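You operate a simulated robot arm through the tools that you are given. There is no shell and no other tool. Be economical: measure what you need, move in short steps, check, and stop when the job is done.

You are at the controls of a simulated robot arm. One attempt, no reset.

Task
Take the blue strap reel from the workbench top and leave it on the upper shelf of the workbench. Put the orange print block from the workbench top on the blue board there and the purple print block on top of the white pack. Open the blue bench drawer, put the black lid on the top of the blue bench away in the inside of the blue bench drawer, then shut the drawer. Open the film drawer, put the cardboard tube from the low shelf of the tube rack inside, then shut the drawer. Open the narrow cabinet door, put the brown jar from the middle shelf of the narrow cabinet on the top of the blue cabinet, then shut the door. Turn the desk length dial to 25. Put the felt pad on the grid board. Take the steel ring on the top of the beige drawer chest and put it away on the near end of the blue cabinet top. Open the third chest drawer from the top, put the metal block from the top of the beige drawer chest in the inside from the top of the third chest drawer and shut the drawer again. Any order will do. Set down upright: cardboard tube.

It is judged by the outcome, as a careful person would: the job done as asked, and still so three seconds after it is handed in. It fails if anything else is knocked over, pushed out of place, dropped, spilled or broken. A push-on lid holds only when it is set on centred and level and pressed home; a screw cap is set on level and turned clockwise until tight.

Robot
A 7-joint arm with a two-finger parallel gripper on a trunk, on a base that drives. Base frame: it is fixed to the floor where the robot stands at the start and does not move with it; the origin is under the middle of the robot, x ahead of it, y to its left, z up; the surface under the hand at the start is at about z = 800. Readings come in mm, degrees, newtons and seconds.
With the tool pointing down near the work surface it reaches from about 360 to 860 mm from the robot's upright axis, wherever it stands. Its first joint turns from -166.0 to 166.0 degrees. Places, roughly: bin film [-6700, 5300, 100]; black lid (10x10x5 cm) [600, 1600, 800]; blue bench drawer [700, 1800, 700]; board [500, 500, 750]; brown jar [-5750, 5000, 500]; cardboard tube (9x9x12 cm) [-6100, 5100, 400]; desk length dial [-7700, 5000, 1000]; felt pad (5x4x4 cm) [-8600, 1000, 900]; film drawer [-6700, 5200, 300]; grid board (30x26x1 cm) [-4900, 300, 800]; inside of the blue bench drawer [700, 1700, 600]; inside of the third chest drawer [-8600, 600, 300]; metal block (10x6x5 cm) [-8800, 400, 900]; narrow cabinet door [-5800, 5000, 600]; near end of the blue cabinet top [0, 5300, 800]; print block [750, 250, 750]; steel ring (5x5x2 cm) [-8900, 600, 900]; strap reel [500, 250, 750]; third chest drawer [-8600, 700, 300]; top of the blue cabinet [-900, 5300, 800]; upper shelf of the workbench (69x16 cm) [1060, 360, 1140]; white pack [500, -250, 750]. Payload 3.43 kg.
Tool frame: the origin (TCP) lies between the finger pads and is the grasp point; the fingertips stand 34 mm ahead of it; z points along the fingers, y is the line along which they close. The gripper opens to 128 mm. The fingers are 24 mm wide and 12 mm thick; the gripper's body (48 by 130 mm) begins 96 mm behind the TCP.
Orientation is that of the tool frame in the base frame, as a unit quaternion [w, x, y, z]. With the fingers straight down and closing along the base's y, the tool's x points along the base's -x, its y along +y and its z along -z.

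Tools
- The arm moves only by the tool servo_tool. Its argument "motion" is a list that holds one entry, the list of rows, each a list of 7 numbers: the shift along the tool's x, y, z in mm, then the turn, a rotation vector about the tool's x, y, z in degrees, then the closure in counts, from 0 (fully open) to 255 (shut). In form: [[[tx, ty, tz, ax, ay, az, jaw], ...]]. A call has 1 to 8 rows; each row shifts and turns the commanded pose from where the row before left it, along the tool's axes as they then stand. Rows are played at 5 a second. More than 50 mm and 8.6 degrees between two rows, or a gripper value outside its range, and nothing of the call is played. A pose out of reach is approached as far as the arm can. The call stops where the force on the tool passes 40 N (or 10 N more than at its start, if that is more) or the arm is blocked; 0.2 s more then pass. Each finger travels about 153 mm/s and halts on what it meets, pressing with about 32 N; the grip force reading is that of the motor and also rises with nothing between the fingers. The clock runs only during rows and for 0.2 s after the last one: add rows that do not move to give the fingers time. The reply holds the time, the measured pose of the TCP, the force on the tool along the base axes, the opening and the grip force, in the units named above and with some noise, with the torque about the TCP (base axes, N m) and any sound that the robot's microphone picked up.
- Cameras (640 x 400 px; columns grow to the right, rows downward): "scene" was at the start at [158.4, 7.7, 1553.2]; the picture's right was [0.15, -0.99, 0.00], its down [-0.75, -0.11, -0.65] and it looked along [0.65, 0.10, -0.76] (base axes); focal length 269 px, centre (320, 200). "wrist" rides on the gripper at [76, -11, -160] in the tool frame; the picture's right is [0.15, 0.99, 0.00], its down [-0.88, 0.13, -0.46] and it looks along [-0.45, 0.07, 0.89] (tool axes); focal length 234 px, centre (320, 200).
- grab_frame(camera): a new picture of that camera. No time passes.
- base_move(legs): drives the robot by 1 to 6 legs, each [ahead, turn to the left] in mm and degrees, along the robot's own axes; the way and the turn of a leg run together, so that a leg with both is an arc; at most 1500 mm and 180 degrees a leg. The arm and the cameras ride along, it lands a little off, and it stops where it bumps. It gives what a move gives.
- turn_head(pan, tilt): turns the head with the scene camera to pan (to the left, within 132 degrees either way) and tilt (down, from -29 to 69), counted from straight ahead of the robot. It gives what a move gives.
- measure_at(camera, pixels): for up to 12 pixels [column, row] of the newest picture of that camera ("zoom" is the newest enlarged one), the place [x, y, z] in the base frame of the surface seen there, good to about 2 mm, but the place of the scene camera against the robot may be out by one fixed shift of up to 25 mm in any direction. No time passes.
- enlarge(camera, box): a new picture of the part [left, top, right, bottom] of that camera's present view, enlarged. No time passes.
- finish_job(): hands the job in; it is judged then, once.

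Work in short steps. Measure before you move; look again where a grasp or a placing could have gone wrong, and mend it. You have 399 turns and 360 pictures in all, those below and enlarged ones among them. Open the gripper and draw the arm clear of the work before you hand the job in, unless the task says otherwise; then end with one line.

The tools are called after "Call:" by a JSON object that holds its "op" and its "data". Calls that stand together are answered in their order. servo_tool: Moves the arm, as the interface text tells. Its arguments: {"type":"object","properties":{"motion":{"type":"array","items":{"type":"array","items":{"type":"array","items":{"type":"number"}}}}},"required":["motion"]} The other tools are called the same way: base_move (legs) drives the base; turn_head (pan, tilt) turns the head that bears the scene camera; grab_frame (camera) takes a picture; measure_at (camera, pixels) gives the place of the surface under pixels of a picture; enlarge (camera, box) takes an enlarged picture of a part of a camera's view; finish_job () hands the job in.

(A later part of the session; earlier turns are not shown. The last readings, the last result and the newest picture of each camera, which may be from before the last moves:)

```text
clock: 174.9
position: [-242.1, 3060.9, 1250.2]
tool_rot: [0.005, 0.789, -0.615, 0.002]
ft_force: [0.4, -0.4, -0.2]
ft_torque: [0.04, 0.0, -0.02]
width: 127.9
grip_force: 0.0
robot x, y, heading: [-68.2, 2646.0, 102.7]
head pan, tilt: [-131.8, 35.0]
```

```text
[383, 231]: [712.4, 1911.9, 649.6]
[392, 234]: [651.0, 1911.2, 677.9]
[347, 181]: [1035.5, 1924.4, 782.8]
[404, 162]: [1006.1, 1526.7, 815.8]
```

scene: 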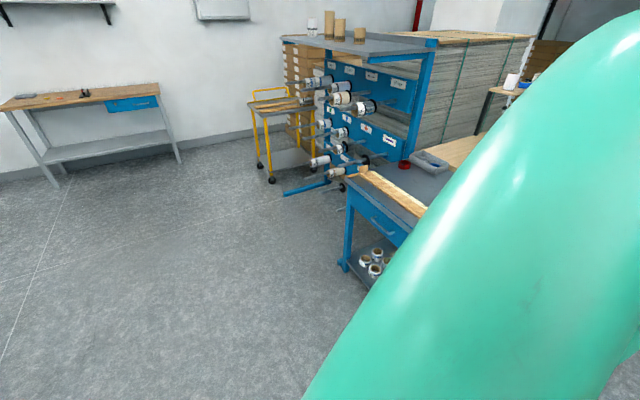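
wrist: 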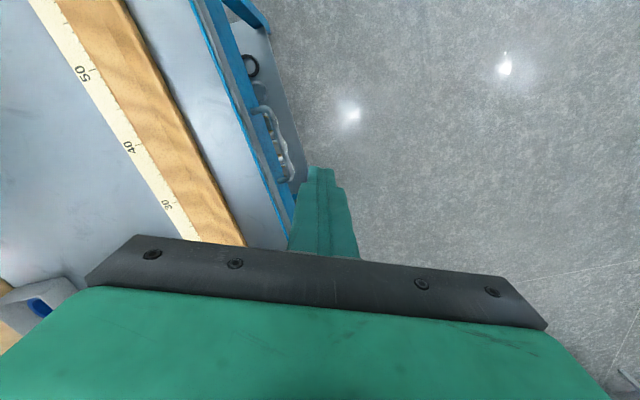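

Bench and drawer unmoved. Now survey the corridor toward the far area.

Call:
{"op": "turn_head", "data": {"pan": 55, "tilt": 15}}

Call:
{"op": "grab_frame", "data": {"camera": "scene"}}

Call:
{"op": "turn_head", "data": {"pan": 105, "tilt": 15}}

Call:
{"op": "grab_frame", "data": {"camera": "scene"}}

```text
clock: 177.7
position: [-242.2, 3061.0, 1249.6]
tool_rot: [0.005, 0.788, -0.615, 0.002]
ft_force: [-0.2, -0.1, 0.4]
ft_torque: [0.03, 0.02, 0.01]
width: 127.8
grip_force: 0.2
robot x, y, heading: [-65.9, 2645.7, 102.5]
head pan, tilt: [55.0, 15.0]
```

```text
300 pictures are left
```

scene: 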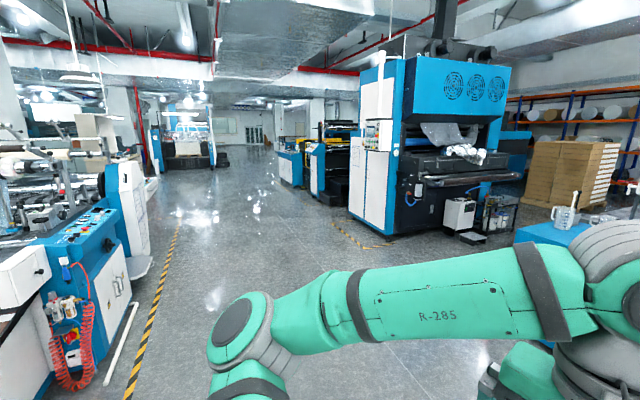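

```text
clock: 178.8
position: [-242.7, 3061.2, 1249.7]
tool_rot: [0.005, 0.789, -0.615, 0.002]
ft_force: [0.0, 0.0, 0.9]
ft_torque: [0.01, -0.01, -0.03]
width: 128.0
grip_force: 0.1
robot x, y, heading: [-63.7, 2647.2, 102.5]
head pan, tilt: [105.0, 15.0]
```

```text
299 pictures are left
```

scene: 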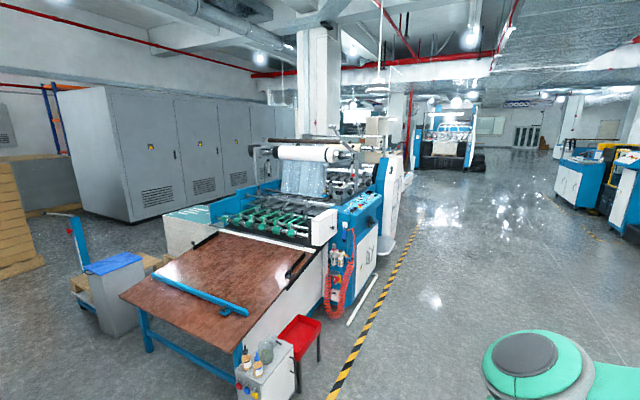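

Call:
{"op": "measure_at", "data": {"camera": "scene", "pixels": [[340, 390], [405, 235], [430, 300], [440, 210], [480, 180], [560, 200], [620, 225], [395, 240], [350, 320], [440, 165], [480, 160], [590, 215]]}}

```text
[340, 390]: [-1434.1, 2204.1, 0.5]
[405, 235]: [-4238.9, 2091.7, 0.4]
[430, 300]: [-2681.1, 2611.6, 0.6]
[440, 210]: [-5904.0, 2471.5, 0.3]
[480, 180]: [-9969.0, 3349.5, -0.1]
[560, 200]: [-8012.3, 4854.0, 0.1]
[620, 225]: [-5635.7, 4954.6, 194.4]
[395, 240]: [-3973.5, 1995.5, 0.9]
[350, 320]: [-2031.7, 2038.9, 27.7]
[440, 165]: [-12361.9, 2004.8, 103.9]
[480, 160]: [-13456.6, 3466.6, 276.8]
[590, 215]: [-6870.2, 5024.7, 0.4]
```

Corridor is clear between y≈2400 and 4800. Drive along it to about (-5900,3450).

Call:
{"op": "base_move", "data": {"legs": [[0, 70], [1480, 0], [1480, 0]]}}

Call:
{"op": "turn_head", "data": {"pan": -20, "tilt": 15}}

Call:
{"op": "grab_frame", "data": {"camera": "scene"}}

```text
clock: 196.6
position: [-3459.7, 2998.5, 1248.8]
tool_rot: [0.003, 0.999, -0.051, 0.005]
ft_force: [0.2, -0.4, 0.4]
ft_torque: [-0.01, 0.0, 0.01]
width: 128.0
grip_force: 0.1
robot x, y, heading: [-3010.5, 3027.4, 172.4]
head pan, tilt: [105.0, 15.0]
```

```text
clock: 198.6
position: [-3459.1, 2998.7, 1250.3]
tool_rot: [0.003, 0.999, -0.051, 0.004]
ft_force: [0.2, -0.3, 1.2]
ft_torque: [-0.01, 0.02, -0.01]
width: 128.1
grip_force: 0.1
robot x, y, heading: [-3010.7, 3021.7, 172.4]
head pan, tilt: [-20.0, 15.0]
```

```text
298 pictures are left
```

scene: 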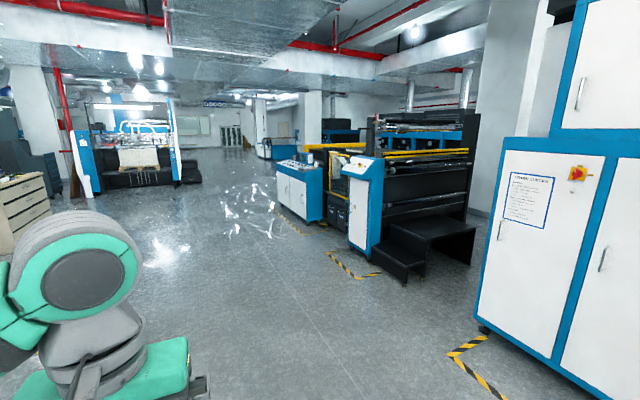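

Call:
{"op": "measure_at", "data": {"camera": "scene", "pixels": [[362, 250], [400, 275], [310, 215], [285, 195], [380, 275], [300, 180], [365, 180], [470, 210], [480, 350], [275, 150]]}}

Call:
{"op": "enlarge", "data": {"camera": "scene", "box": [250, 100, 490, 290]}}

```text
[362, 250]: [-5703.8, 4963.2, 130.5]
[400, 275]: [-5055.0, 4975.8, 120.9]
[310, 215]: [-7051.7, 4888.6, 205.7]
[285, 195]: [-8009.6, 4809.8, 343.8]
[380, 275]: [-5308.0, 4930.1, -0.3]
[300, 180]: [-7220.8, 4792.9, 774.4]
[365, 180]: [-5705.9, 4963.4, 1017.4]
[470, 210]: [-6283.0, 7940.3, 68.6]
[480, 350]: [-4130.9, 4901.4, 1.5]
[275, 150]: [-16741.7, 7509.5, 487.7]
```

```text
2.11 times, centred on (370, 195) of scene
```

zoom: 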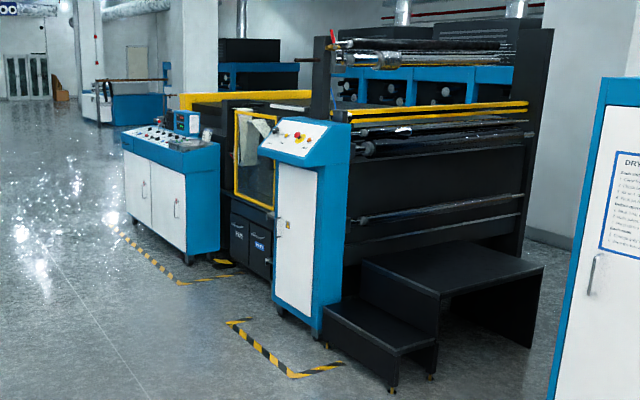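

The equipment row fronts the corridor at y≈4900. Drive to about (-6100,3750) and face it.

Call:
{"op": "base_move", "data": {"legs": [[0, -5.5], [1500, 0], [1500, 0], [170, 0], [0, -77]]}}

Call:
{"op": "turn_head", "data": {"pan": 0, "tilt": 25}}

Call:
{"op": "grab_frame", "data": {"camera": "scene"}}

```text
clock: 218.5
position: [-6184.1, 4190.4, 1250.1]
tool_rot: [0.005, 0.716, -0.698, 0.003]
ft_force: [-0.3, -0.1, 0.1]
ft_torque: [-0.01, 0.03, -0.01]
width: 128.0
grip_force: 0.0
robot x, y, heading: [-6103.6, 3750.7, 89.6]
head pan, tilt: [-20.0, 15.0]
```

```text
clock: 219.3
position: [-6183.7, 4190.0, 1250.1]
tool_rot: [0.005, 0.716, -0.699, 0.0]
ft_force: [0.9, 1.4, 0.6]
ft_torque: [0.0, 0.02, -0.03]
width: 128.0
grip_force: 0.0
robot x, y, heading: [-6102.0, 3746.0, 89.6]
head pan, tilt: [0.0, 25.0]
```

```text
296 pictures are left
```

scene: 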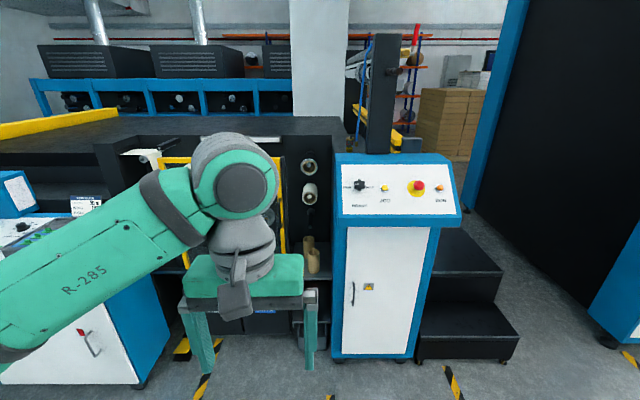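

Call:
{"op": "enlarge", "data": {"camera": "scene", "box": [270, 130, 470, 370]}}

Call:
{"op": "measure_at", "data": {"camera": "scene", "pixels": [[312, 268], [308, 240], [310, 193], [308, 165], [315, 272], [352, 292], [337, 270], [437, 270], [390, 355], [390, 225], [368, 287], [310, 325]]}}

```text
1.67 times, centred on (370, 250) of scene
```

zoom: 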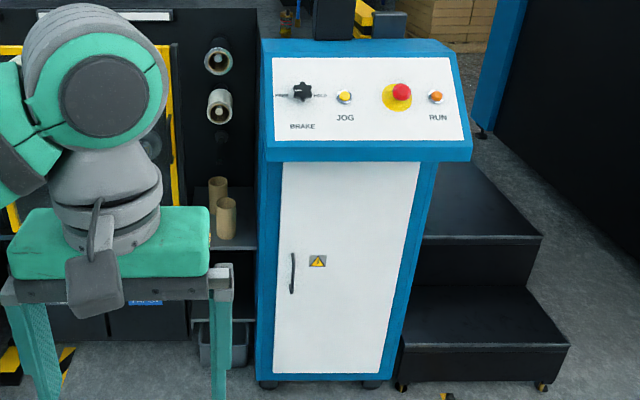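

```text
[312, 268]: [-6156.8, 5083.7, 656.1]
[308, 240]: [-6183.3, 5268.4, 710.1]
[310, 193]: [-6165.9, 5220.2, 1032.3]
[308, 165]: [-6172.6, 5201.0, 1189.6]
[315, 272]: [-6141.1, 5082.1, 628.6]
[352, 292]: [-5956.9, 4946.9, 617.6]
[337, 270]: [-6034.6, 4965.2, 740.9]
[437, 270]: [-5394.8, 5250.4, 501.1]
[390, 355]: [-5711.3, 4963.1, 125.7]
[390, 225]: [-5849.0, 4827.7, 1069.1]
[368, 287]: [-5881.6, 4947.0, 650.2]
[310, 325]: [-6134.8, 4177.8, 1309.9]
```

Call:
{"op": "servo_tool", "data": {"motion": [[[0, -40, -20, 0, 0, 0, 0], [0, -40, -20, 0, 0, 0, 0], [0, -40, -20, 0, 0, 0, 0], [0, -40, -20, 0, 0, 0, 0], [0, -40, -20, 0, 0, 0, 0], [0, -40, -20, 0, 0, 0, 0], [0, -40, -20, 0, 0, 0, 0], [0, -40, -20, 0, 0, 0, 0]]]}}

Call:
{"op": "turn_head", "data": {"pan": 15, "tilt": 35}}

Call:
{"op": "grab_frame", "data": {"camera": "scene"}}

```text
clock: 221.1
position: [-5862.6, 4201.8, 1407.3]
tool_rot: [0.006, 0.716, -0.698, 0.002]
ft_force: [-1.2, 1.0, 1.5]
ft_torque: [-0.06, -0.07, 0.0]
width: 127.8
grip_force: 0.0
robot x, y, heading: [-6101.0, 3751.1, 90.0]
head pan, tilt: [0.0, 25.0]
```

```text
clock: 221.9
position: [-5863.9, 4200.6, 1407.3]
tool_rot: [0.004, 0.715, -0.699, 0.001]
ft_force: [-0.3, 0.7, 0.1]
ft_torque: [0.0, 0.02, 0.01]
width: 127.9
grip_force: 0.1
robot x, y, heading: [-6100.2, 3750.7, 89.8]
head pan, tilt: [15.0, 35.0]
```

```text
294 pictures are left
```

scene: 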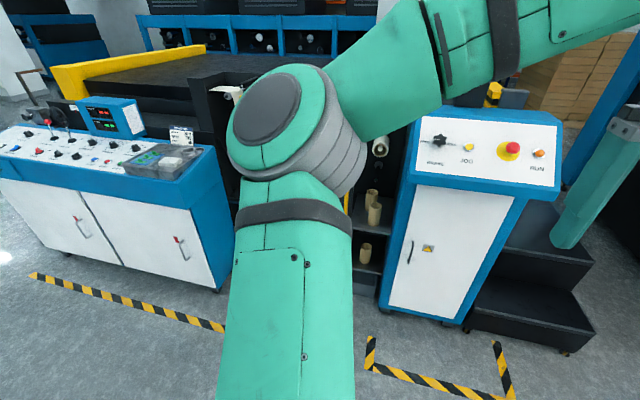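

Arm blocks the view; put it back and turn the base left, panning the head right.

Call:
{"op": "servo_tool", "data": {"motion": [[[0, 40, 20, 0, 0, 0, 0], [0, 40, 20, 0, 0, 0, 0], [0, 40, 20, 0, 0, 0, 0], [0, 40, 20, 0, 0, 0, 0], [0, 40, 20, 0, 0, 0, 0], [0, 40, 20, 0, 0, 0, 0], [0, 40, 20, 0, 0, 0, 0], [0, 40, 20, 0, 0, 0, 0]]]}}

Call:
{"op": "base_move", "data": {"legs": [[0, 50]]}}

Call:
{"op": "turn_head", "data": {"pan": -42, "tilt": 38}}

Call:
{"op": "grab_frame", "data": {"camera": "scene"}}

```text
clock: 223.7
position: [-6183.6, 4190.4, 1249.6]
tool_rot: [0.004, 0.715, -0.699, 0.001]
ft_force: [1.0, 0.7, 0.0]
ft_torque: [0.0, 0.06, 0.01]
width: 128.3
grip_force: 0.0
robot x, y, heading: [-6099.8, 3750.2, 89.8]
head pan, tilt: [15.0, 35.0]
```

```text
clock: 226.6
position: [-6493.6, 3968.8, 1251.0]
tool_rot: [0.004, 0.944, -0.329, 0.003]
ft_force: [-0.4, -0.2, 0.9]
ft_torque: [-0.01, 0.02, 0.0]
width: 128.3
grip_force: 0.0
robot x, y, heading: [-6105.5, 3746.6, 139.8]
head pan, tilt: [15.0, 35.0]
```

```text
clock: 227.9
position: [-6493.8, 3968.0, 1250.0]
tool_rot: [0.004, 0.944, -0.329, 0.004]
ft_force: [-0.5, -0.6, 0.9]
ft_torque: [-0.03, 0.03, -0.03]
width: 128.0
grip_force: 0.1
robot x, y, heading: [-6102.9, 3747.8, 139.9]
head pan, tilt: [-42.0, 38.0]
```

```text
293 pictures are left
```

scene: 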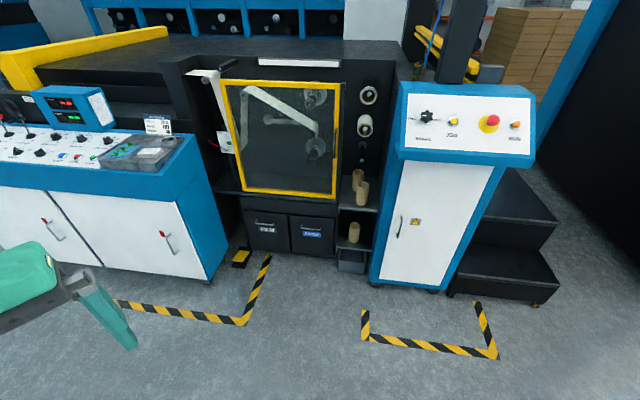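

Call:
{"op": "enlarge", "data": {"camera": "scene", "box": [220, 150, 480, 300]}}

Call:
{"op": "measure_at", "data": {"camera": "scene", "pixels": [[354, 228], [353, 240], [352, 260], [265, 224], [268, 240], [249, 240], [288, 238], [312, 226], [345, 246], [345, 209], [358, 200], [399, 227]]}}

```text
2.46 times, centred on (350, 225) of scene
```

zoom: 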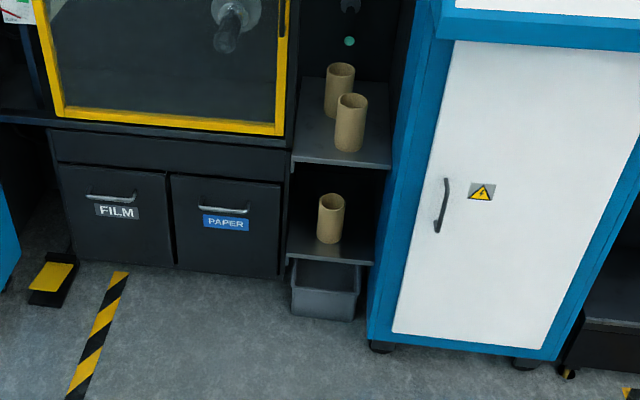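

```text
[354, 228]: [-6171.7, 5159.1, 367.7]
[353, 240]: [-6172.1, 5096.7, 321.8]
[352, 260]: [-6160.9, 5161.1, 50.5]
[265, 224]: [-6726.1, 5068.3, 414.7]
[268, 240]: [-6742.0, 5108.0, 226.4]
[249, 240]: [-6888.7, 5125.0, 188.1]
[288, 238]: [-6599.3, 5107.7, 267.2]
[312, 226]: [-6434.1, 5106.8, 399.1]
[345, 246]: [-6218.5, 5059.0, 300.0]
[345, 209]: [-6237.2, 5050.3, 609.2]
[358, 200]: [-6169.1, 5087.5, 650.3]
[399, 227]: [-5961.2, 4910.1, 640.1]
```

Film drawer: front y≈5107, handle ≈(-6726,5068,415). Tube on the low shelf at ≈(-6172,5100,300–420). Drive in front of the film drawer.

Call:
{"op": "base_move", "data": {"legs": [[0, -1], [840, 0], [0, -49]]}}

Call:
{"op": "turn_head", "data": {"pan": 0, "tilt": 50}}

Call:
{"op": "grab_frame", "data": {"camera": "scene"}}

Call:
{"op": "grab_frame", "data": {"camera": "wrist"}}

```text
clock: 235.2
position: [-6824.9, 4744.8, 1250.5]
tool_rot: [0.005, 0.718, -0.696, 0.002]
ft_force: [-0.6, 0.5, -0.1]
ft_torque: [-0.03, 0.0, -0.01]
width: 128.0
grip_force: 0.0
robot x, y, heading: [-6741.0, 4303.3, 89.8]
head pan, tilt: [-42.0, 38.0]
```

```text
clock: 236.3
position: [-6824.9, 4745.0, 1250.0]
tool_rot: [0.004, 0.717, -0.697, 0.002]
ft_force: [0.5, 0.4, -0.5]
ft_torque: [0.02, 0.01, 0.01]
width: 128.2
grip_force: 0.0
robot x, y, heading: [-6736.5, 4306.9, 89.8]
head pan, tilt: [0.0, 50.0]
```

```text
291 pictures are left
```

scene: 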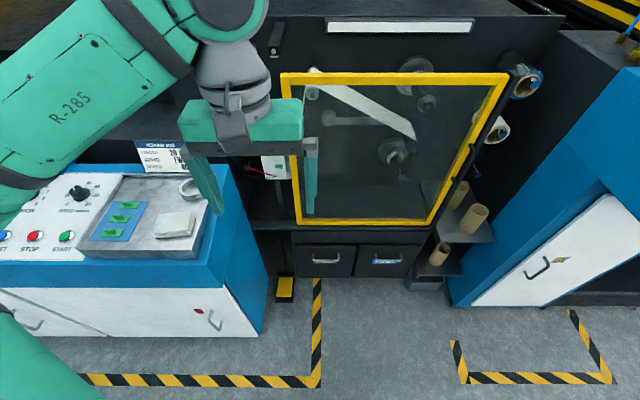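

```text
290 pictures are left
```

wrist: 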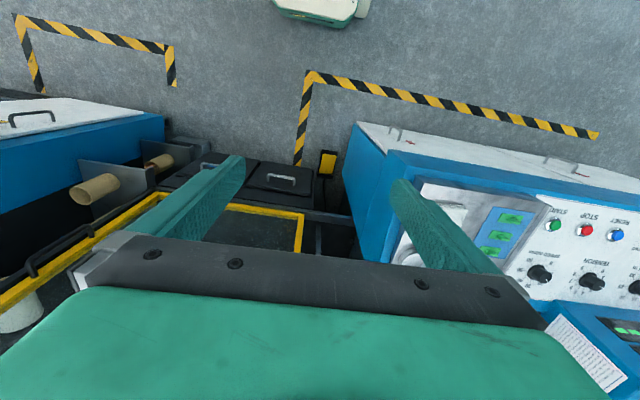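

Call:
{"op": "measure_at", "data": {"camera": "scene", "pixels": [[326, 261], [315, 258], [337, 258], [326, 252], [300, 262], [352, 262], [326, 275], [265, 335], [240, 200]]}}

Call:
{"op": "measure_at", "data": {"camera": "wrist", "pixels": [[281, 178], [268, 176], [294, 179], [282, 186], [252, 185], [312, 178], [330, 165]]}}

Call:
{"op": "enlarge", "data": {"camera": "scene", "box": [260, 200, 480, 320]}}

```text
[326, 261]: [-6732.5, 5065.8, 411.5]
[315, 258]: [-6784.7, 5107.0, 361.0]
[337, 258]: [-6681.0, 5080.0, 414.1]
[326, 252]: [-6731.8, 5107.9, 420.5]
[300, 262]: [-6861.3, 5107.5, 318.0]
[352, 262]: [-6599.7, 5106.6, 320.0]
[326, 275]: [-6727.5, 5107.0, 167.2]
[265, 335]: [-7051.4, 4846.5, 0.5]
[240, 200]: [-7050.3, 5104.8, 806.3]
```

```text
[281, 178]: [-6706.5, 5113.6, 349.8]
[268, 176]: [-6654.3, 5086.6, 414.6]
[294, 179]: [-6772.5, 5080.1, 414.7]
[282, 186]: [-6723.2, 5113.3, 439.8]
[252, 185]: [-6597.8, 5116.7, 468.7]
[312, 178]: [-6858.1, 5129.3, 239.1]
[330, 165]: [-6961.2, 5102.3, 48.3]
```

```text
2.91 times, centred on (370, 260) of scene
```

zoom: 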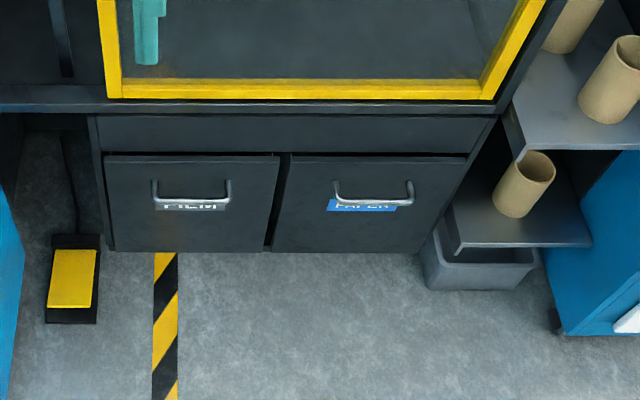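

Align the hand with the film handle (x≈-6715), then pitch the tool to horizontal and roll it.

Call:
{"op": "servo_tool", "data": {"motion": [[[0, -37, 20, 0, 0, 0, 0], [0, -37, 20, 0, 0, 0, 0], [0, -36, 20, 0, 0, 0, 0], [0, 0, 40, 0, 0, 0, 0], [0, 0, 40, 0, 0, 0, 0], [0, 0, 40, 0, 0, 0, 0], [0, 0, 0, 0, -8, 0, 0], [0, 0, 0, 0, -8, 0, 0]]]}}

Call:
{"op": "servo_tool", "data": {"motion": [[[0, 0, 0, 0, -8, 0, 0], [0, 0, 0, 0, -8, 0, 0], [0, 0, 0, 0, -8, 0, 0], [0, 0, 0, 0, -8, 0, 0], [0, 0, 0, 0, -8, 0, 0], [0, 0, 0, 0, -8, 0, 0], [0, 0, 0, 0, -8, 0, 0], [0, 0, 0, 0, -8, 0, 0]]]}}

Call:
{"op": "servo_tool", "data": {"motion": [[[0, 0, 0, 0, -8, 0, 0], [0, 0, 0, 0, -2, 0, 0], [0, 0, 0, 0, 0, 8, 0], [0, 0, 0, 0, 0, 8, 0], [0, 0, 0, 0, 0, 8, 0], [0, 0, 0, 0, 0, 8, 0], [0, 0, 0, 0, 0, 8, 0], [0, 0, 0, 0, 0, 8, 0]]]}}

Call:
{"op": "servo_tool", "data": {"motion": [[[0, 0, 0, 0, 0, 8, 0], [0, 0, 0, 0, 0, 8, 0], [0, 0, 0, 0, 0, 8, 0], [0, 0, 0, 0, 0, 8, 0], [0, 0, 0, 0, 0, 8, 0], [0, 0, 0, 0, 0, 2, 0]]]}}

```text
clock: 238.1
position: [-6716.0, 4747.3, 1071.7]
tool_rot: [-0.092, 0.711, -0.69, -0.098]
ft_force: [-0.7, 0.6, -0.2]
ft_torque: [0.0, 0.03, -0.03]
width: 128.3
grip_force: 0.0
robot x, y, heading: [-6741.7, 4303.8, 90.3]
head pan, tilt: [0.0, 50.0]
```

```text
clock: 239.9
position: [-6694.1, 4904.8, 1082.9]
tool_rot: [-0.443, 0.551, -0.536, -0.461]
ft_force: [-0.2, 0.0, 0.5]
ft_torque: [0.01, 0.02, 0.01]
width: 127.9
grip_force: 0.0
out of reach, approached as far as the arm can: row 1, 2, 3, 4, 5, 6, 7
robot x, y, heading: [-6737.1, 4307.8, 90.2]
head pan, tilt: [0.0, 50.0]
```

```text
clock: 241.7
position: [-6694.9, 4903.4, 1083.7]
tool_rot: [0.24, -0.263, 0.66, 0.662]
ft_force: [0.9, 0.3, -0.3]
ft_torque: [0.03, -0.01, 0.0]
width: 128.0
grip_force: 0.1
robot x, y, heading: [-6738.8, 4304.7, 90.0]
head pan, tilt: [0.0, 50.0]
```

```text
clock: 243.1
position: [-6695.9, 4904.1, 1083.5]
tool_rot: [-0.012, -0.008, 0.71, 0.704]
ft_force: [-0.3, -0.7, 0.0]
ft_torque: [0.0, -0.02, 0.01]
width: 128.1
grip_force: 0.0
robot x, y, heading: [-6743.4, 4304.1, 90.0]
head pan, tilt: [0.0, 50.0]
```

Tool is horizontal. Lower toward z≈414.

Call:
{"op": "servo_tool", "data": {"motion": [[[0, -45, 0, 0, 0, 0, 135], [0, -45, 0, 0, 0, 0, 135], [0, -45, 0, 0, 0, 0, 135], [0, -45, 0, 0, 0, 0, 135], [0, -45, 0, 0, 0, 0, 135], [0, -45, 0, 0, 0, 0, 135], [0, -45, 0, 0, 0, 0, 135], [0, -45, 0, 0, 0, 0, 135]]]}}

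Call:
{"op": "servo_tool", "data": {"motion": [[[5, -45, 0, 0, 0, 0, 135], [5, -45, 0, 0, 0, 0, 135], [5, -45, 0, 0, 0, 0, 135], [5, -45, 0, 0, 0, 0, 135], [0, -45, 0, 0, 0, 0, 135], [0, -45, 0, 0, 0, 0, 135], [0, -36, 0, 0, 0, 0, 135]]]}}

Call:
{"op": "grab_frame", "data": {"camera": "wrist"}}

Call:
{"op": "grab_frame", "data": {"camera": "scene"}}

```text
clock: 244.9
position: [-6696.1, 4899.8, 723.6]
tool_rot: [-0.012, -0.009, 0.71, 0.704]
ft_force: [-1.2, 0.4, 0.7]
ft_torque: [0.03, 0.02, 0.01]
width: 60.2
grip_force: 0.0
robot x, y, heading: [-6737.9, 4304.2, 89.8]
head pan, tilt: [0.0, 50.0]
```

```text
clock: 246.5
position: [-6717.2, 4897.5, 466.3]
tool_rot: [-0.012, -0.01, 0.709, 0.705]
ft_force: [-0.4, 0.5, 0.1]
ft_torque: [0.0, 0.0, 0.04]
width: 60.6
grip_force: 0.1
out of reach, approached as far as the arm can: row 6, 7
robot x, y, heading: [-6738.4, 4306.2, 90.2]
head pan, tilt: [0.0, 50.0]
```

```text
288 pictures are left
```

wrist: 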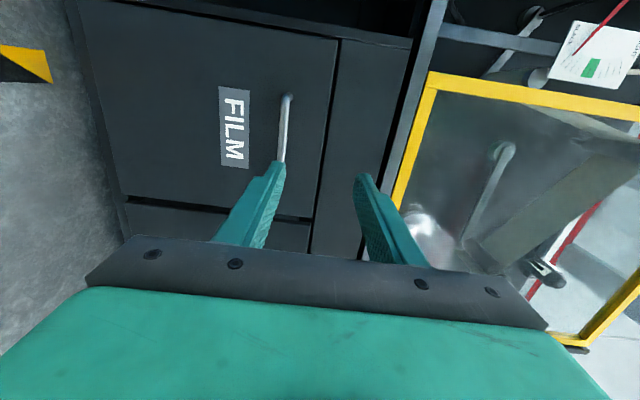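

```text
287 pictures are left
```

scene: 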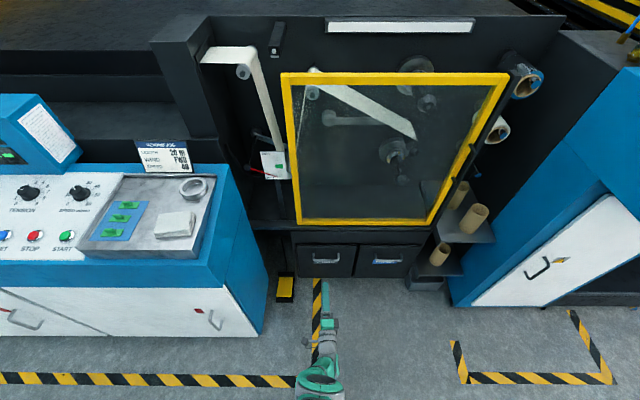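

z≈466 is the lower limit for a level tool here, so I'll pitch the tool ~35° down. First measure the bar from the wrist.

Call:
{"op": "measure_at", "data": {"camera": "wrist", "pixels": [[287, 110], [284, 130], [281, 150], [289, 97], [262, 130], [300, 130]]}}

Call:
{"op": "servo_tool", "data": {"motion": [[[0, 0, 0, 7, 0, 0, 135], [0, 0, 0, 7, 0, 0, 135], [0, 0, 0, 7, 0, 0, 135], [0, 0, 0, 7, 0, 0, 135], [0, 0, 0, 7, 0, 0, 135], [0, 0, 0, 0, 0, 0, 135]]]}}

```text
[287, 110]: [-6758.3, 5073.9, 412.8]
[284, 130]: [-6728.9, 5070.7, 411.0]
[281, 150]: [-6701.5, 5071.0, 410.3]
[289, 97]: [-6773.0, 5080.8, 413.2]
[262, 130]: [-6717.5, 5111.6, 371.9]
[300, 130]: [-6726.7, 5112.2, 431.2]
```

```text
clock: 247.9
position: [-6717.3, 4897.8, 465.0]
tool_rot: [-0.009, -0.012, 0.889, 0.457]
ft_force: [-0.8, -0.9, -0.3]
ft_torque: [0.0, 0.02, 0.0]
width: 60.5
grip_force: 0.0
robot x, y, heading: [-6737.9, 4303.3, 89.9]
head pan, tilt: [0.0, 50.0]
```

Bar centre ≈ (-6720,5076,411). Line up along the tool axis, then advance.

Call:
{"op": "servo_tool", "data": {"motion": [[[0, 30, 0, 0, 0, 0, 135], [0, 29, 0, 0, 0, 0, 135], [0, 0, 48, 0, 0, 0, 135], [0, 0, 48, 0, 0, 0, 135], [0, 0, 0, 0, 0, 0, 135]]]}}

Call:
{"op": "grab_frame", "data": {"camera": "wrist"}}

```text
clock: 249.1
position: [-6720.6, 5008.5, 457.0]
tool_rot: [-0.009, -0.012, 0.889, 0.457]
ft_force: [0.2, 0.4, -0.3]
ft_torque: [0.0, -0.05, 0.03]
width: 60.3
grip_force: 0.1
robot x, y, heading: [-6738.1, 4299.6, 90.2]
head pan, tilt: [0.0, 50.0]
```

```text
286 pictures are left
```

wrist: 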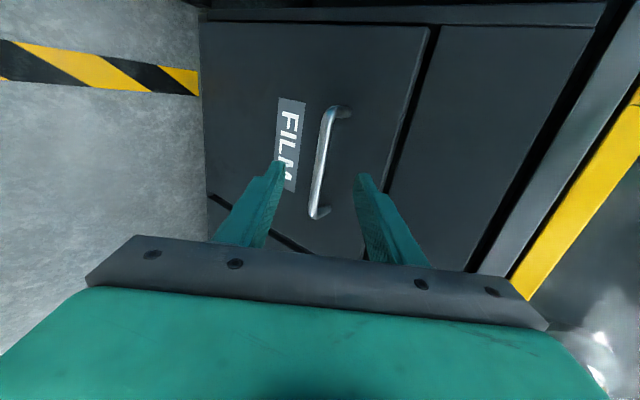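

Call:
{"op": "measure_at", "data": {"camera": "wrist", "pixels": [[326, 130], [321, 160], [316, 190]]}}

Call:
{"op": "servo_tool", "data": {"motion": [[[0, 0, 35, 0, 0, 0, 135], [0, 0, 33, 0, 0, 0, 135], [0, 0, 0, 0, 0, 0, 220], [0, 0, 0, 0, 0, 0, 255], [0, 0, 0, 0, 0, 0, 255]]]}}

```text
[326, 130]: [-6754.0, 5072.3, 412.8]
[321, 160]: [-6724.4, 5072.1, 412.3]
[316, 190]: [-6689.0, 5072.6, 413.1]
```

```text
clock: 250.3
position: [-6721.9, 5048.2, 430.0]
tool_rot: [-0.009, -0.011, 0.889, 0.458]
ft_force: [0.3, -0.1, 3.2]
ft_torque: [0.04, 0.83, -0.23]
width: 11.1
grip_force: 44.8
out of reach, approached as far as the arm can: row 2
robot x, y, heading: [-6738.3, 4304.2, 90.1]
head pan, tilt: [0.0, 50.0]
```

Bar gripped near the tips (11 mm). Pull the drawer out along -y.

Call:
{"op": "servo_tool", "data": {"motion": [[[0, -8.7, -12.2, 0, 0, 0, 255], [0, -14.5, -20.3, 0, 0, 0, 255], [0, -14.5, -20.3, 0, 0, 0, 255], [0, -14.5, -20.3, 0, 0, 0, 255], [0, -14.5, -20.3, 0, 0, 0, 255], [0, 0, 0, 0, 0, 0, 255]]]}}

Call:
{"op": "grab_frame", "data": {"camera": "scene"}}

```text
clock: 251.7
position: [-6722.3, 4933.4, 430.5]
tool_rot: [-0.011, -0.014, 0.889, 0.458]
ft_force: [-22.3, -1.3, 14.2]
ft_torque: [0.36, 0.29, 0.79]
width: 10.9
grip_force: 44.4
robot x, y, heading: [-6739.5, 4304.3, 90.1]
head pan, tilt: [0.0, 50.0]
```

```text
285 pictures are left
```

scene: 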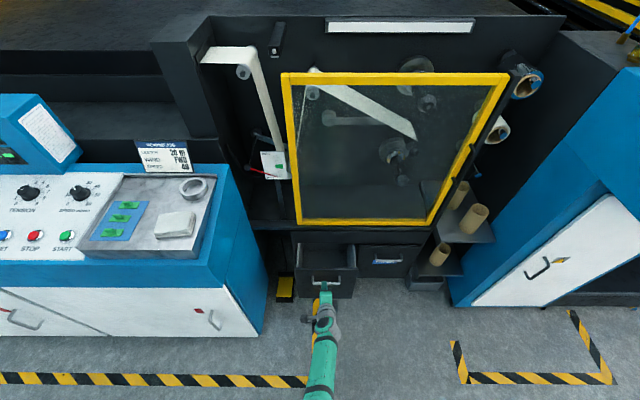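

Call:
{"op": "servo_tool", "data": {"motion": [[[2, -14.5, -20.3, 0, 0, 0, 255], [1, -14.5, -20.3, 0, 0, 0, 255], [0.5, -14.5, -20.3, 0, 0, 0, 255], [0.5, -14.5, -20.3, 0, 0, 0, 255], [0.5, -14.5, -20.3, 0, 0, 0, 255], [0, 0, 0, 0, 0, 0, 255]]]}}

Call:
{"op": "grab_frame", "data": {"camera": "scene"}}

```text
clock: 253.1
position: [-6718.2, 4814.8, 430.2]
tool_rot: [-0.01, -0.012, 0.889, 0.458]
ft_force: [0.1, 0.6, -0.6]
ft_torque: [-0.01, 0.05, 0.05]
width: 0.3
grip_force: 32.8
out of reach, approached as far as the arm can: row 1
robot x, y, heading: [-6735.9, 4304.3, 89.8]
head pan, tilt: [0.0, 50.0]
```

```text
284 pictures are left
```

scene: 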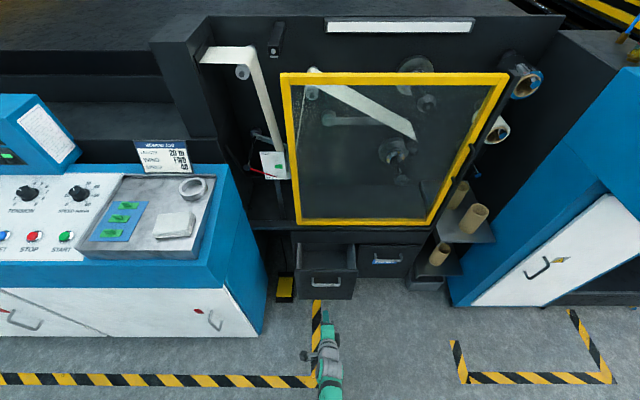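

The fingers slipped off. Check how far the drawer is open.

Call:
{"op": "enlarge", "data": {"camera": "scene", "box": [270, 220, 480, 330]}}

Call:
{"op": "measure_at", "data": {"camera": "zoom", "pixels": [[170, 197], [170, 160], [170, 120], [90, 120], [255, 120], [175, 100]]}}

Call:
{"op": "grab_frame", "data": {"camera": "wrist"}}

```text
3.05 times, centred on (375, 275) of scene
```

zoom: 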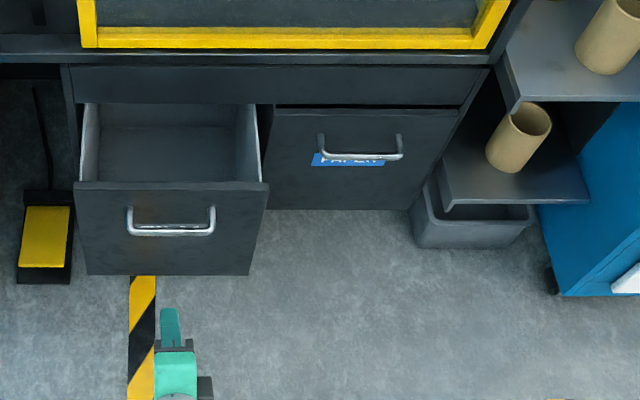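

```text
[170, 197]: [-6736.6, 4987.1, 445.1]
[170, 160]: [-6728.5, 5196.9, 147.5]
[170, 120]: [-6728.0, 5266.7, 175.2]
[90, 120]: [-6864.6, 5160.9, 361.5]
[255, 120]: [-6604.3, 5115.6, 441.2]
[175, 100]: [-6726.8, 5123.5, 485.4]
```

```text
282 pictures are left
```

wrist: 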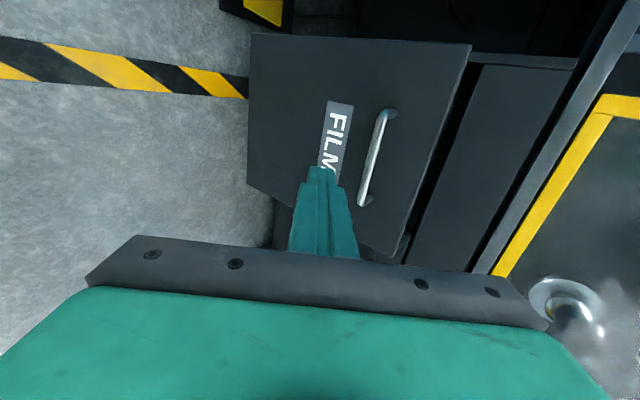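

Call:
{"op": "measure_at", "data": {"camera": "wrist", "pixels": [[383, 125], [374, 155], [366, 190], [388, 113]]}}

```text
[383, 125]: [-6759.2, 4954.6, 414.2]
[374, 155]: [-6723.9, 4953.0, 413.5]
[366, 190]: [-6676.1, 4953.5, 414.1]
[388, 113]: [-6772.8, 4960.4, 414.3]
```

Regrip deeper: bar centre now (-6720,4958,413).

Call:
{"op": "servo_tool", "data": {"motion": [[[0, 35, 0, 0, 0, 0, 135], [0, 34.5, 0, 0, 0, 0, 135], [0, 0, 0, 0, 0, 0, 135], [0, 0, 45, 0, 0, 0, 135], [0, 0, 45, 0, 0, 0, 135], [0, 0, 26, 0, 0, 0, 135], [0, 0, 0, 0, 0, 0, 135]]]}}

Call:
{"op": "grab_frame", "data": {"camera": "wrist"}}

```text
clock: 254.7
position: [-6721.5, 4948.5, 419.5]
tool_rot: [-0.008, -0.011, 0.889, 0.458]
ft_force: [-0.2, 0.2, 0.2]
ft_torque: [0.0, -0.01, 0.0]
width: 60.3
grip_force: 0.1
robot x, y, heading: [-6741.3, 4296.9, 90.2]
head pan, tilt: [0.0, 50.0]
```

```text
281 pictures are left
```

wrist: 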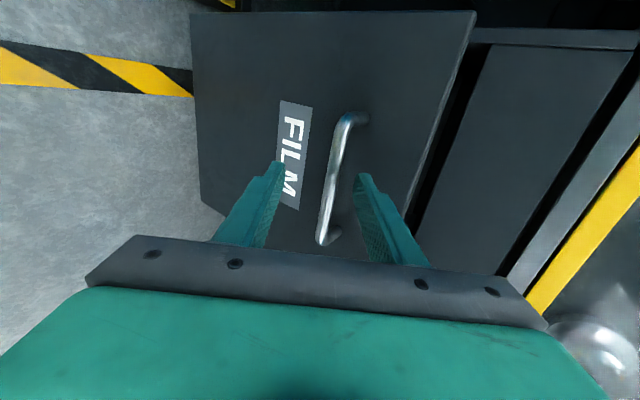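

Straddled deeply. Close and pull, checking whether the drawer keeps coming.

Call:
{"op": "servo_tool", "data": {"motion": [[[0, 0, 0, 0, 0, 0, 220], [0, 0, 0, 0, 0, 0, 255], [0, 0, 0, 0, 0, 0, 255], [0, -8.7, -12.2, 0, 0, 0, 255], [0, -11.6, -16.3, 0, 0, 0, 255], [0, -11.6, -16.3, 0, 0, 0, 255], [0, -11.6, -16.3, 0, 0, 0, 255], [0, 0, 0, 0, 0, 0, 255]]]}}

```text
clock: 255.3
position: [-6720.6, 4957.1, 426.1]
tool_rot: [-0.008, -0.009, 0.886, 0.463]
ft_force: [-1.4, -1.6, 4.8]
ft_torque: [0.06, 0.72, -1.03]
width: 11.8
grip_force: 44.5
robot x, y, heading: [-6736.8, 4303.7, 90.0]
head pan, tilt: [0.0, 50.0]
stopped in row 3: the force on the tool passed its limit at 43 N (the readings are from after the stop); the commanded pose is now the measured one
```

Gripped (the hand self-centred). Now pull.

Call:
{"op": "servo_tool", "data": {"motion": [[[0, -5.8, -8.1, 0, 0, 0, 255], [0, -11.6, -16.3, 0, 0, 0, 255], [0, -11.6, -16.3, 0, 0, 0, 255], [0, -11.6, -16.3, 0, 0, 0, 255], [0, -11.6, -16.3, 0, 0, 0, 255], [0, -11.6, -16.3, 0, 0, 0, 255], [0, 0, 0, 0, 0, 0, 255]]]}}

Call:
{"op": "grab_frame", "data": {"camera": "scene"}}

```text
clock: 256.7
position: [-6722.2, 4854.4, 426.3]
tool_rot: [-0.011, -0.011, 0.885, 0.464]
ft_force: [-2.7, 1.1, 2.7]
ft_torque: [0.12, 0.84, -0.91]
width: 11.9
grip_force: 44.9
robot x, y, heading: [-6740.5, 4303.2, 89.8]
head pan, tilt: [0.0, 50.0]
stopped in row 6: the force on the tool passed its limit at 42 N (the readings are from after the stop); the commanded pose is now the measured one
```

```text
280 pictures are left
```

scene: 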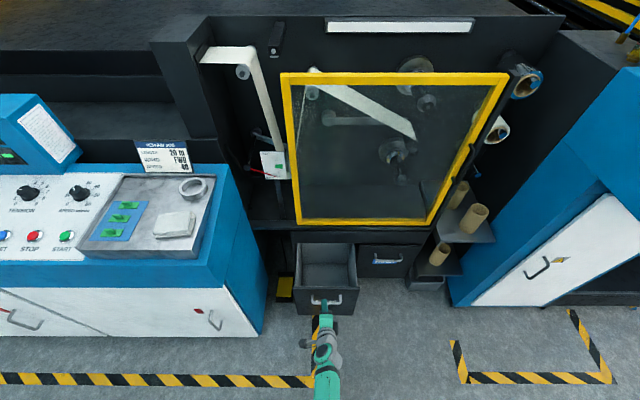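

Call:
{"op": "servo_tool", "data": {"motion": [[[0, -3, -4.2, 0, 0, 0, 255], [0, -6, -8.1, 0, 0, 0, 255], [0, -6, -8.1, 0, 0, 0, 255], [0, 0, 0, 0, 0, 0, 255]]]}}

```text
clock: 257.7
position: [-6721.7, 4830.1, 426.3]
tool_rot: [-0.01, -0.012, 0.885, 0.464]
ft_force: [-9.2, 0.6, 13.9]
ft_torque: [0.35, 1.14, -0.29]
width: 11.8
grip_force: 44.6
robot x, y, heading: [-6738.5, 4304.4, 90.1]
head pan, tilt: [0.0, 50.0]
```

Call:
{"op": "servo_tool", "data": {"motion": [[[0.5, -6, -8.1, 0, 0, 0, 255], [0.5, -6, -8.1, 0, 0, 0, 255], [0.5, -6, -8.1, 0, 0, 0, 255], [0, 0, 0, 0, 0, 0, 255]]]}}

```text
clock: 258.7
position: [-6721.3, 4799.7, 425.1]
tool_rot: [-0.011, -0.012, 0.885, 0.466]
ft_force: [-14.3, 0.8, 36.8]
ft_torque: [0.87, 1.06, -0.4]
width: 12.0
grip_force: 44.8
robot x, y, heading: [-6738.3, 4300.9, 90.0]
head pan, tilt: [0.0, 50.0]
```

Open ~270 mm. Release and back the base away.

Call:
{"op": "servo_tool", "data": {"motion": [[[0, 0, 0, 0, 0, 0, 150], [0, 0, 0, 0, 0, 0, 110], [0, 0, -15, 0, 0, 0, 110], [0, 0, 0, 0, 0, 0, 110]]]}}

Call:
{"op": "base_move", "data": {"legs": [[-150, 0]]}}

Call:
{"op": "grab_frame", "data": {"camera": "scene"}}

Call:
{"op": "enlarge", "data": {"camera": "scene", "box": [270, 200, 510, 330]}}

```text
clock: 259.7
position: [-6721.1, 4785.7, 432.0]
tool_rot: [-0.011, -0.013, 0.886, 0.464]
ft_force: [-0.9, 0.0, -0.3]
ft_torque: [0.01, 0.04, 0.01]
width: 72.6
grip_force: 0.1
robot x, y, heading: [-6741.4, 4302.8, 90.0]
head pan, tilt: [0.0, 50.0]
```

```text
clock: 261.1
position: [-6720.9, 4635.1, 432.6]
tool_rot: [-0.009, -0.012, 0.886, 0.464]
ft_force: [0.0, 0.2, -0.2]
ft_torque: [-0.01, 0.03, 0.02]
width: 72.8
grip_force: 0.1
robot x, y, heading: [-6738.2, 4154.5, 90.1]
head pan, tilt: [0.0, 50.0]
```

```text
279 pictures are left
```

scene: 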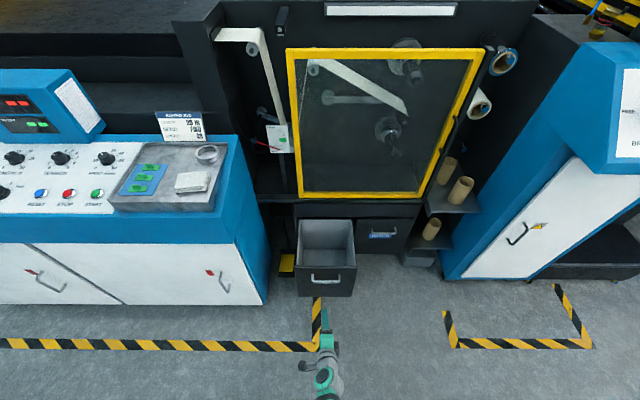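

```text
2.67 times, centred on (390, 265) of scene
```

zoom: 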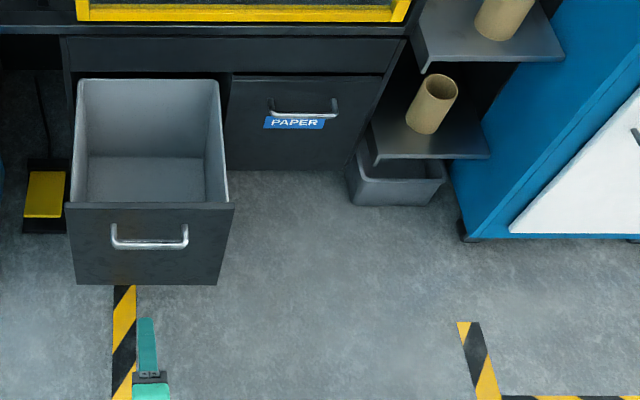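

Call:
{"op": "measure_at", "data": {"camera": "zoom", "pixels": [[440, 78], [424, 90], [457, 98], [436, 100], [424, 128], [400, 150], [375, 160], [430, 50], [120, 180], [150, 190], [150, 206], [150, 160]]}}

```text
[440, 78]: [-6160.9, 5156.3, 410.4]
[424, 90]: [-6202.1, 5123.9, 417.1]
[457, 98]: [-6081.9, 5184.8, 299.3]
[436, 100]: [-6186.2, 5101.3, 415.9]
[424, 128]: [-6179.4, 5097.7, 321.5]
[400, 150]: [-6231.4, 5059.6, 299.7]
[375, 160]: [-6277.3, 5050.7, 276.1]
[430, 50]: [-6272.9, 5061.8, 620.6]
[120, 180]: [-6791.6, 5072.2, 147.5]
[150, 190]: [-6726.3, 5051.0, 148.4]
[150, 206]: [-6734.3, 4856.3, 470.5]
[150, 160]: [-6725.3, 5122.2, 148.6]
```

Drawer is wide open and empty. Raise the arm, roll so the fingers close sideways, then drive before the tube shelf.

Call:
{"op": "servo_tool", "data": {"motion": [[[0, 34, -24, 0, 0, 0, 110], [0, 34, -24, 0, 0, 0, 110], [0, 34, -24, 0, 0, 0, 110], [0, 34, -24, 0, 0, 0, 110], [0, 34, -24, 0, 0, 0, 110], [0, 34, -24, 0, 0, 0, 110], [0, 34, -24, 0, 0, 0, 110], [0, 34, -24, 0, 0, 0, 110]]]}}

Call:
{"op": "servo_tool", "data": {"motion": [[[0, 0, 0, 0, 0, -8.5, 0], [0, 0, 0, 0, 0, -8.5, 0], [0, 0, 0, 0, 0, -8.5, 0], [0, 0, 0, 0, 0, -8.5, 0], [0, 0, 0, 0, 0, -8.5, 0], [0, 0, 0, 0, 0, -8.5, 0], [0, 0, 0, 0, 0, -8.5, 0], [0, 0, 0, 0, 0, -8.5, 0]]]}}

Call:
{"op": "servo_tool", "data": {"motion": [[[0, 0, 0, 0, 0, -8.5, 0], [0, 0, 0, 0, 0, -8.5, 0], [0, 0, 0, 0, 0, -5, 0], [0, 0, 0, 0, 8, 0, 0], [0, 0, 0, 0, 8, 0, 0], [0, 0, 0, 0, 8, 0, 0]]]}}

Call:
{"op": "base_move", "data": {"legs": [[0, -72], [590, 0], [0, 72]]}}

Call:
{"op": "turn_head", "data": {"pan": 0, "tilt": 45}}

Call:
{"op": "grab_frame", "data": {"camera": "scene"}}

Call:
{"op": "grab_frame", "data": {"camera": "wrist"}}

```text
clock: 262.9
position: [-6717.8, 4632.6, 765.6]
tool_rot: [-0.01, -0.013, 0.885, 0.464]
ft_force: [-0.1, 0.0, -0.2]
ft_torque: [-0.01, 0.02, -0.01]
width: 72.8
grip_force: 0.0
robot x, y, heading: [-6741.3, 4147.5, 90.2]
head pan, tilt: [0.0, 50.0]
```

```text
clock: 264.7
position: [-6718.5, 4632.4, 766.3]
tool_rot: [0.252, -0.507, 0.726, 0.391]
ft_force: [0.5, -0.3, 1.4]
ft_torque: [0.02, -0.02, 0.0]
width: 128.0
grip_force: 0.1
robot x, y, heading: [-6741.6, 4152.6, 90.1]
head pan, tilt: [0.0, 50.0]
```

```text
clock: 266.1
position: [-6718.8, 4632.7, 765.3]
tool_rot: [-0.185, 0.691, -0.671, -0.195]
ft_force: [-0.1, 0.1, -0.6]
ft_torque: [0.03, -0.06, 0.01]
width: 128.0
grip_force: 0.0
robot x, y, heading: [-6740.5, 4152.5, 90.0]
head pan, tilt: [0.0, 50.0]
```

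```text
clock: 276.5
position: [-6142.0, 4814.8, 765.6]
tool_rot: [-0.187, 0.685, -0.677, -0.194]
ft_force: [-0.5, 0.1, 0.1]
ft_torque: [0.03, 0.0, -0.02]
width: 128.3
grip_force: 0.0
robot x, y, heading: [-6172.4, 4334.0, 89.1]
head pan, tilt: [0.0, 50.0]
```

```text
clock: 277.2
position: [-6141.7, 4814.4, 766.4]
tool_rot: [-0.188, 0.685, -0.677, -0.194]
ft_force: [0.3, -0.2, -0.4]
ft_torque: [-0.01, 0.02, 0.03]
width: 128.0
grip_force: 0.0
robot x, y, heading: [-6170.5, 4336.2, 89.0]
head pan, tilt: [0.0, 45.0]
```

```text
277 pictures are left
```

scene: 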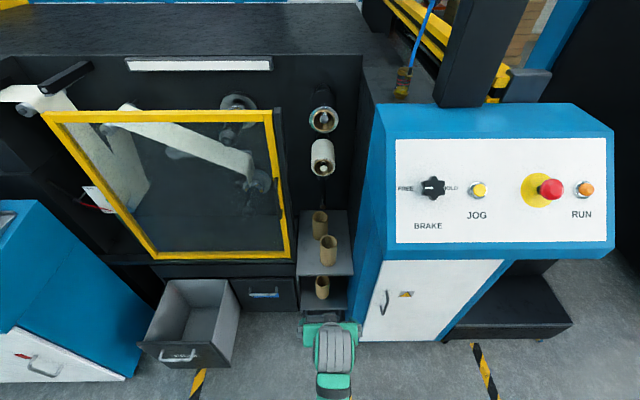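

```text
276 pictures are left
```

wrist: 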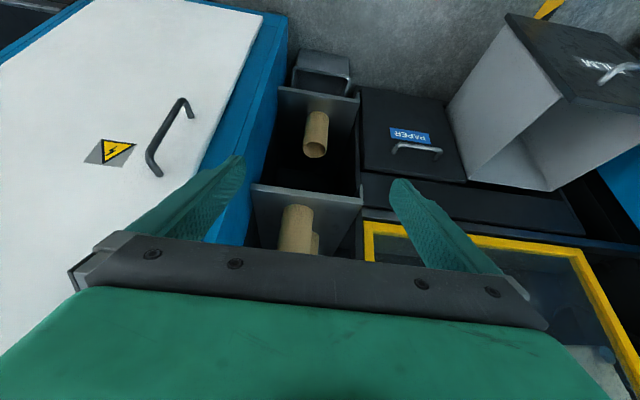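

Call:
{"op": "measure_at", "data": {"camera": "wrist", "pixels": [[304, 148], [326, 150], [315, 157], [317, 112], [315, 140], [280, 90], [358, 100], [255, 188], [362, 200], [270, 130], [357, 140]]}}

Call:
{"op": "enlarge", "data": {"camera": "wrist", "box": [240, 60, 400, 160]}}

```text
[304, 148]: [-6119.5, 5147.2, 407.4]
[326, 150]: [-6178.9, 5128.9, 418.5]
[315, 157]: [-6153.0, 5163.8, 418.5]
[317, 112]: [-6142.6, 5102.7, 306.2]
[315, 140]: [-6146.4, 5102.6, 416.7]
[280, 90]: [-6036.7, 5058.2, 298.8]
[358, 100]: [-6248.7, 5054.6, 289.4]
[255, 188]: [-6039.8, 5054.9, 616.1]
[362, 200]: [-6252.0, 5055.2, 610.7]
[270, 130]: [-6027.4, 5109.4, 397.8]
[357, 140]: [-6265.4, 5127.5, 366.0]
```

```text
4.00 times, centred on (320, 110) of wrist
```

zoom: 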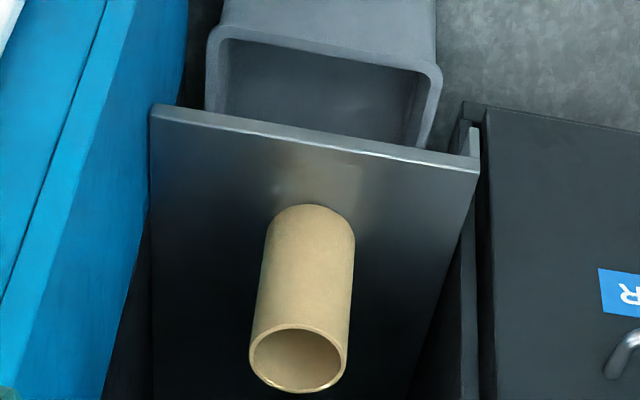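

Tube centre ≈(-6149,5133), Ø~62, z 299–418. I'll need a top-down regrasp for the drawer, so check the black steps right of the cabinet as a temporary rest.

Call:
{"op": "measure_at", "data": {"camera": "scene", "pixels": [[510, 318], [550, 318], [480, 315], [535, 275], [515, 272], [560, 300], [575, 325], [460, 328], [105, 65]]}}

Call:
{"op": "turn_head", "data": {"pan": -40, "tilt": 45}}

Call:
{"op": "grab_frame", "data": {"camera": "scene"}}

```text
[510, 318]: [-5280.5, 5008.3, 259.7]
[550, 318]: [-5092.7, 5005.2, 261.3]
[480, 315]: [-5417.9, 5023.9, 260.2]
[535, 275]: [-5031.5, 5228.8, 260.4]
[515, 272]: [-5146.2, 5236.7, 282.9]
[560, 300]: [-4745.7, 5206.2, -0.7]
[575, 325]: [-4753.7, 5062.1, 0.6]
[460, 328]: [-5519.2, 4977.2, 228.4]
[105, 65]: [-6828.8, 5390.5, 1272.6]
```

```text
clock: 278.2
position: [-6141.2, 4815.4, 766.5]
tool_rot: [-0.188, 0.686, -0.676, -0.194]
ft_force: [0.9, -0.3, -0.6]
ft_torque: [-0.01, -0.01, -0.03]
width: 127.9
grip_force: 0.0
robot x, y, heading: [-6170.4, 4335.4, 88.9]
head pan, tilt: [-40.0, 45.0]
```

```text
274 pictures are left
```

scene: 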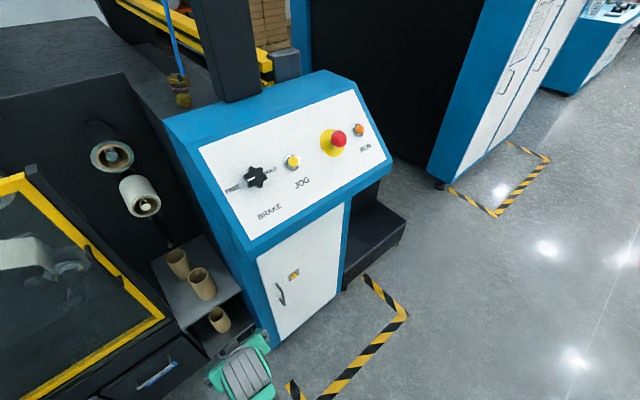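

Lower step (z 260, x −5550…−5000) will serve as a rest. Move base ahead 150, make pitch ~50°, and descend in front of the low shelf.

Call:
{"op": "base_move", "data": {"legs": [[140, 1]]}}

Call:
{"op": "servo_tool", "data": {"motion": [[[0, 0, 0, 0, -8, 0, 0], [0, 0, 0, 0, -1, 0, 0], [25, 0, 31, 0, 0, 0, 0], [25, 0, 31, 0, 0, 0, 0], [25, 0, 31, 0, 0, 0, 0], [25, 0, 31, 0, 0, 0, 0], [25, 0, 31, 0, 0, 0, 0], [25, 0, 31, 0, 0, 0, 0]]]}}

Call:
{"op": "grab_frame", "data": {"camera": "wrist"}}

```text
clock: 279.6
position: [-6149.3, 4956.3, 764.8]
tool_rot: [-0.186, 0.69, -0.671, -0.196]
ft_force: [0.0, -0.3, -0.3]
ft_torque: [-0.02, -0.03, 0.0]
width: 127.8
grip_force: 0.1
robot x, y, heading: [-6169.5, 4478.1, 90.2]
head pan, tilt: [-40.0, 45.0]
```

```text
clock: 281.4
position: [-6151.1, 4961.5, 526.1]
tool_rot: [-0.238, 0.673, -0.654, -0.25]
ft_force: [0.3, -0.1, 0.2]
ft_torque: [0.01, -0.03, 0.03]
width: 128.0
grip_force: 0.0
robot x, y, heading: [-6168.0, 4474.8, 90.2]
head pan, tilt: [-40.0, 45.0]
```

```text
273 pictures are left
```

wrist: 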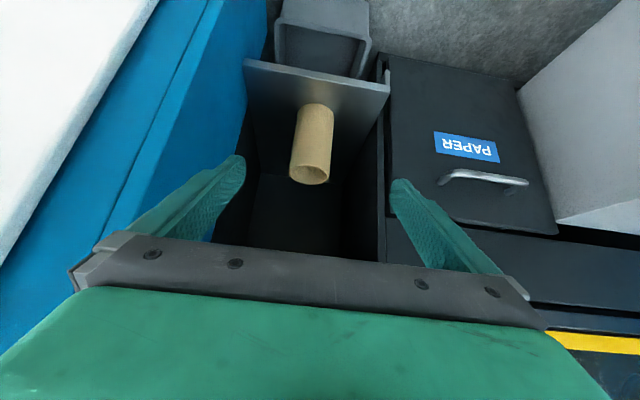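

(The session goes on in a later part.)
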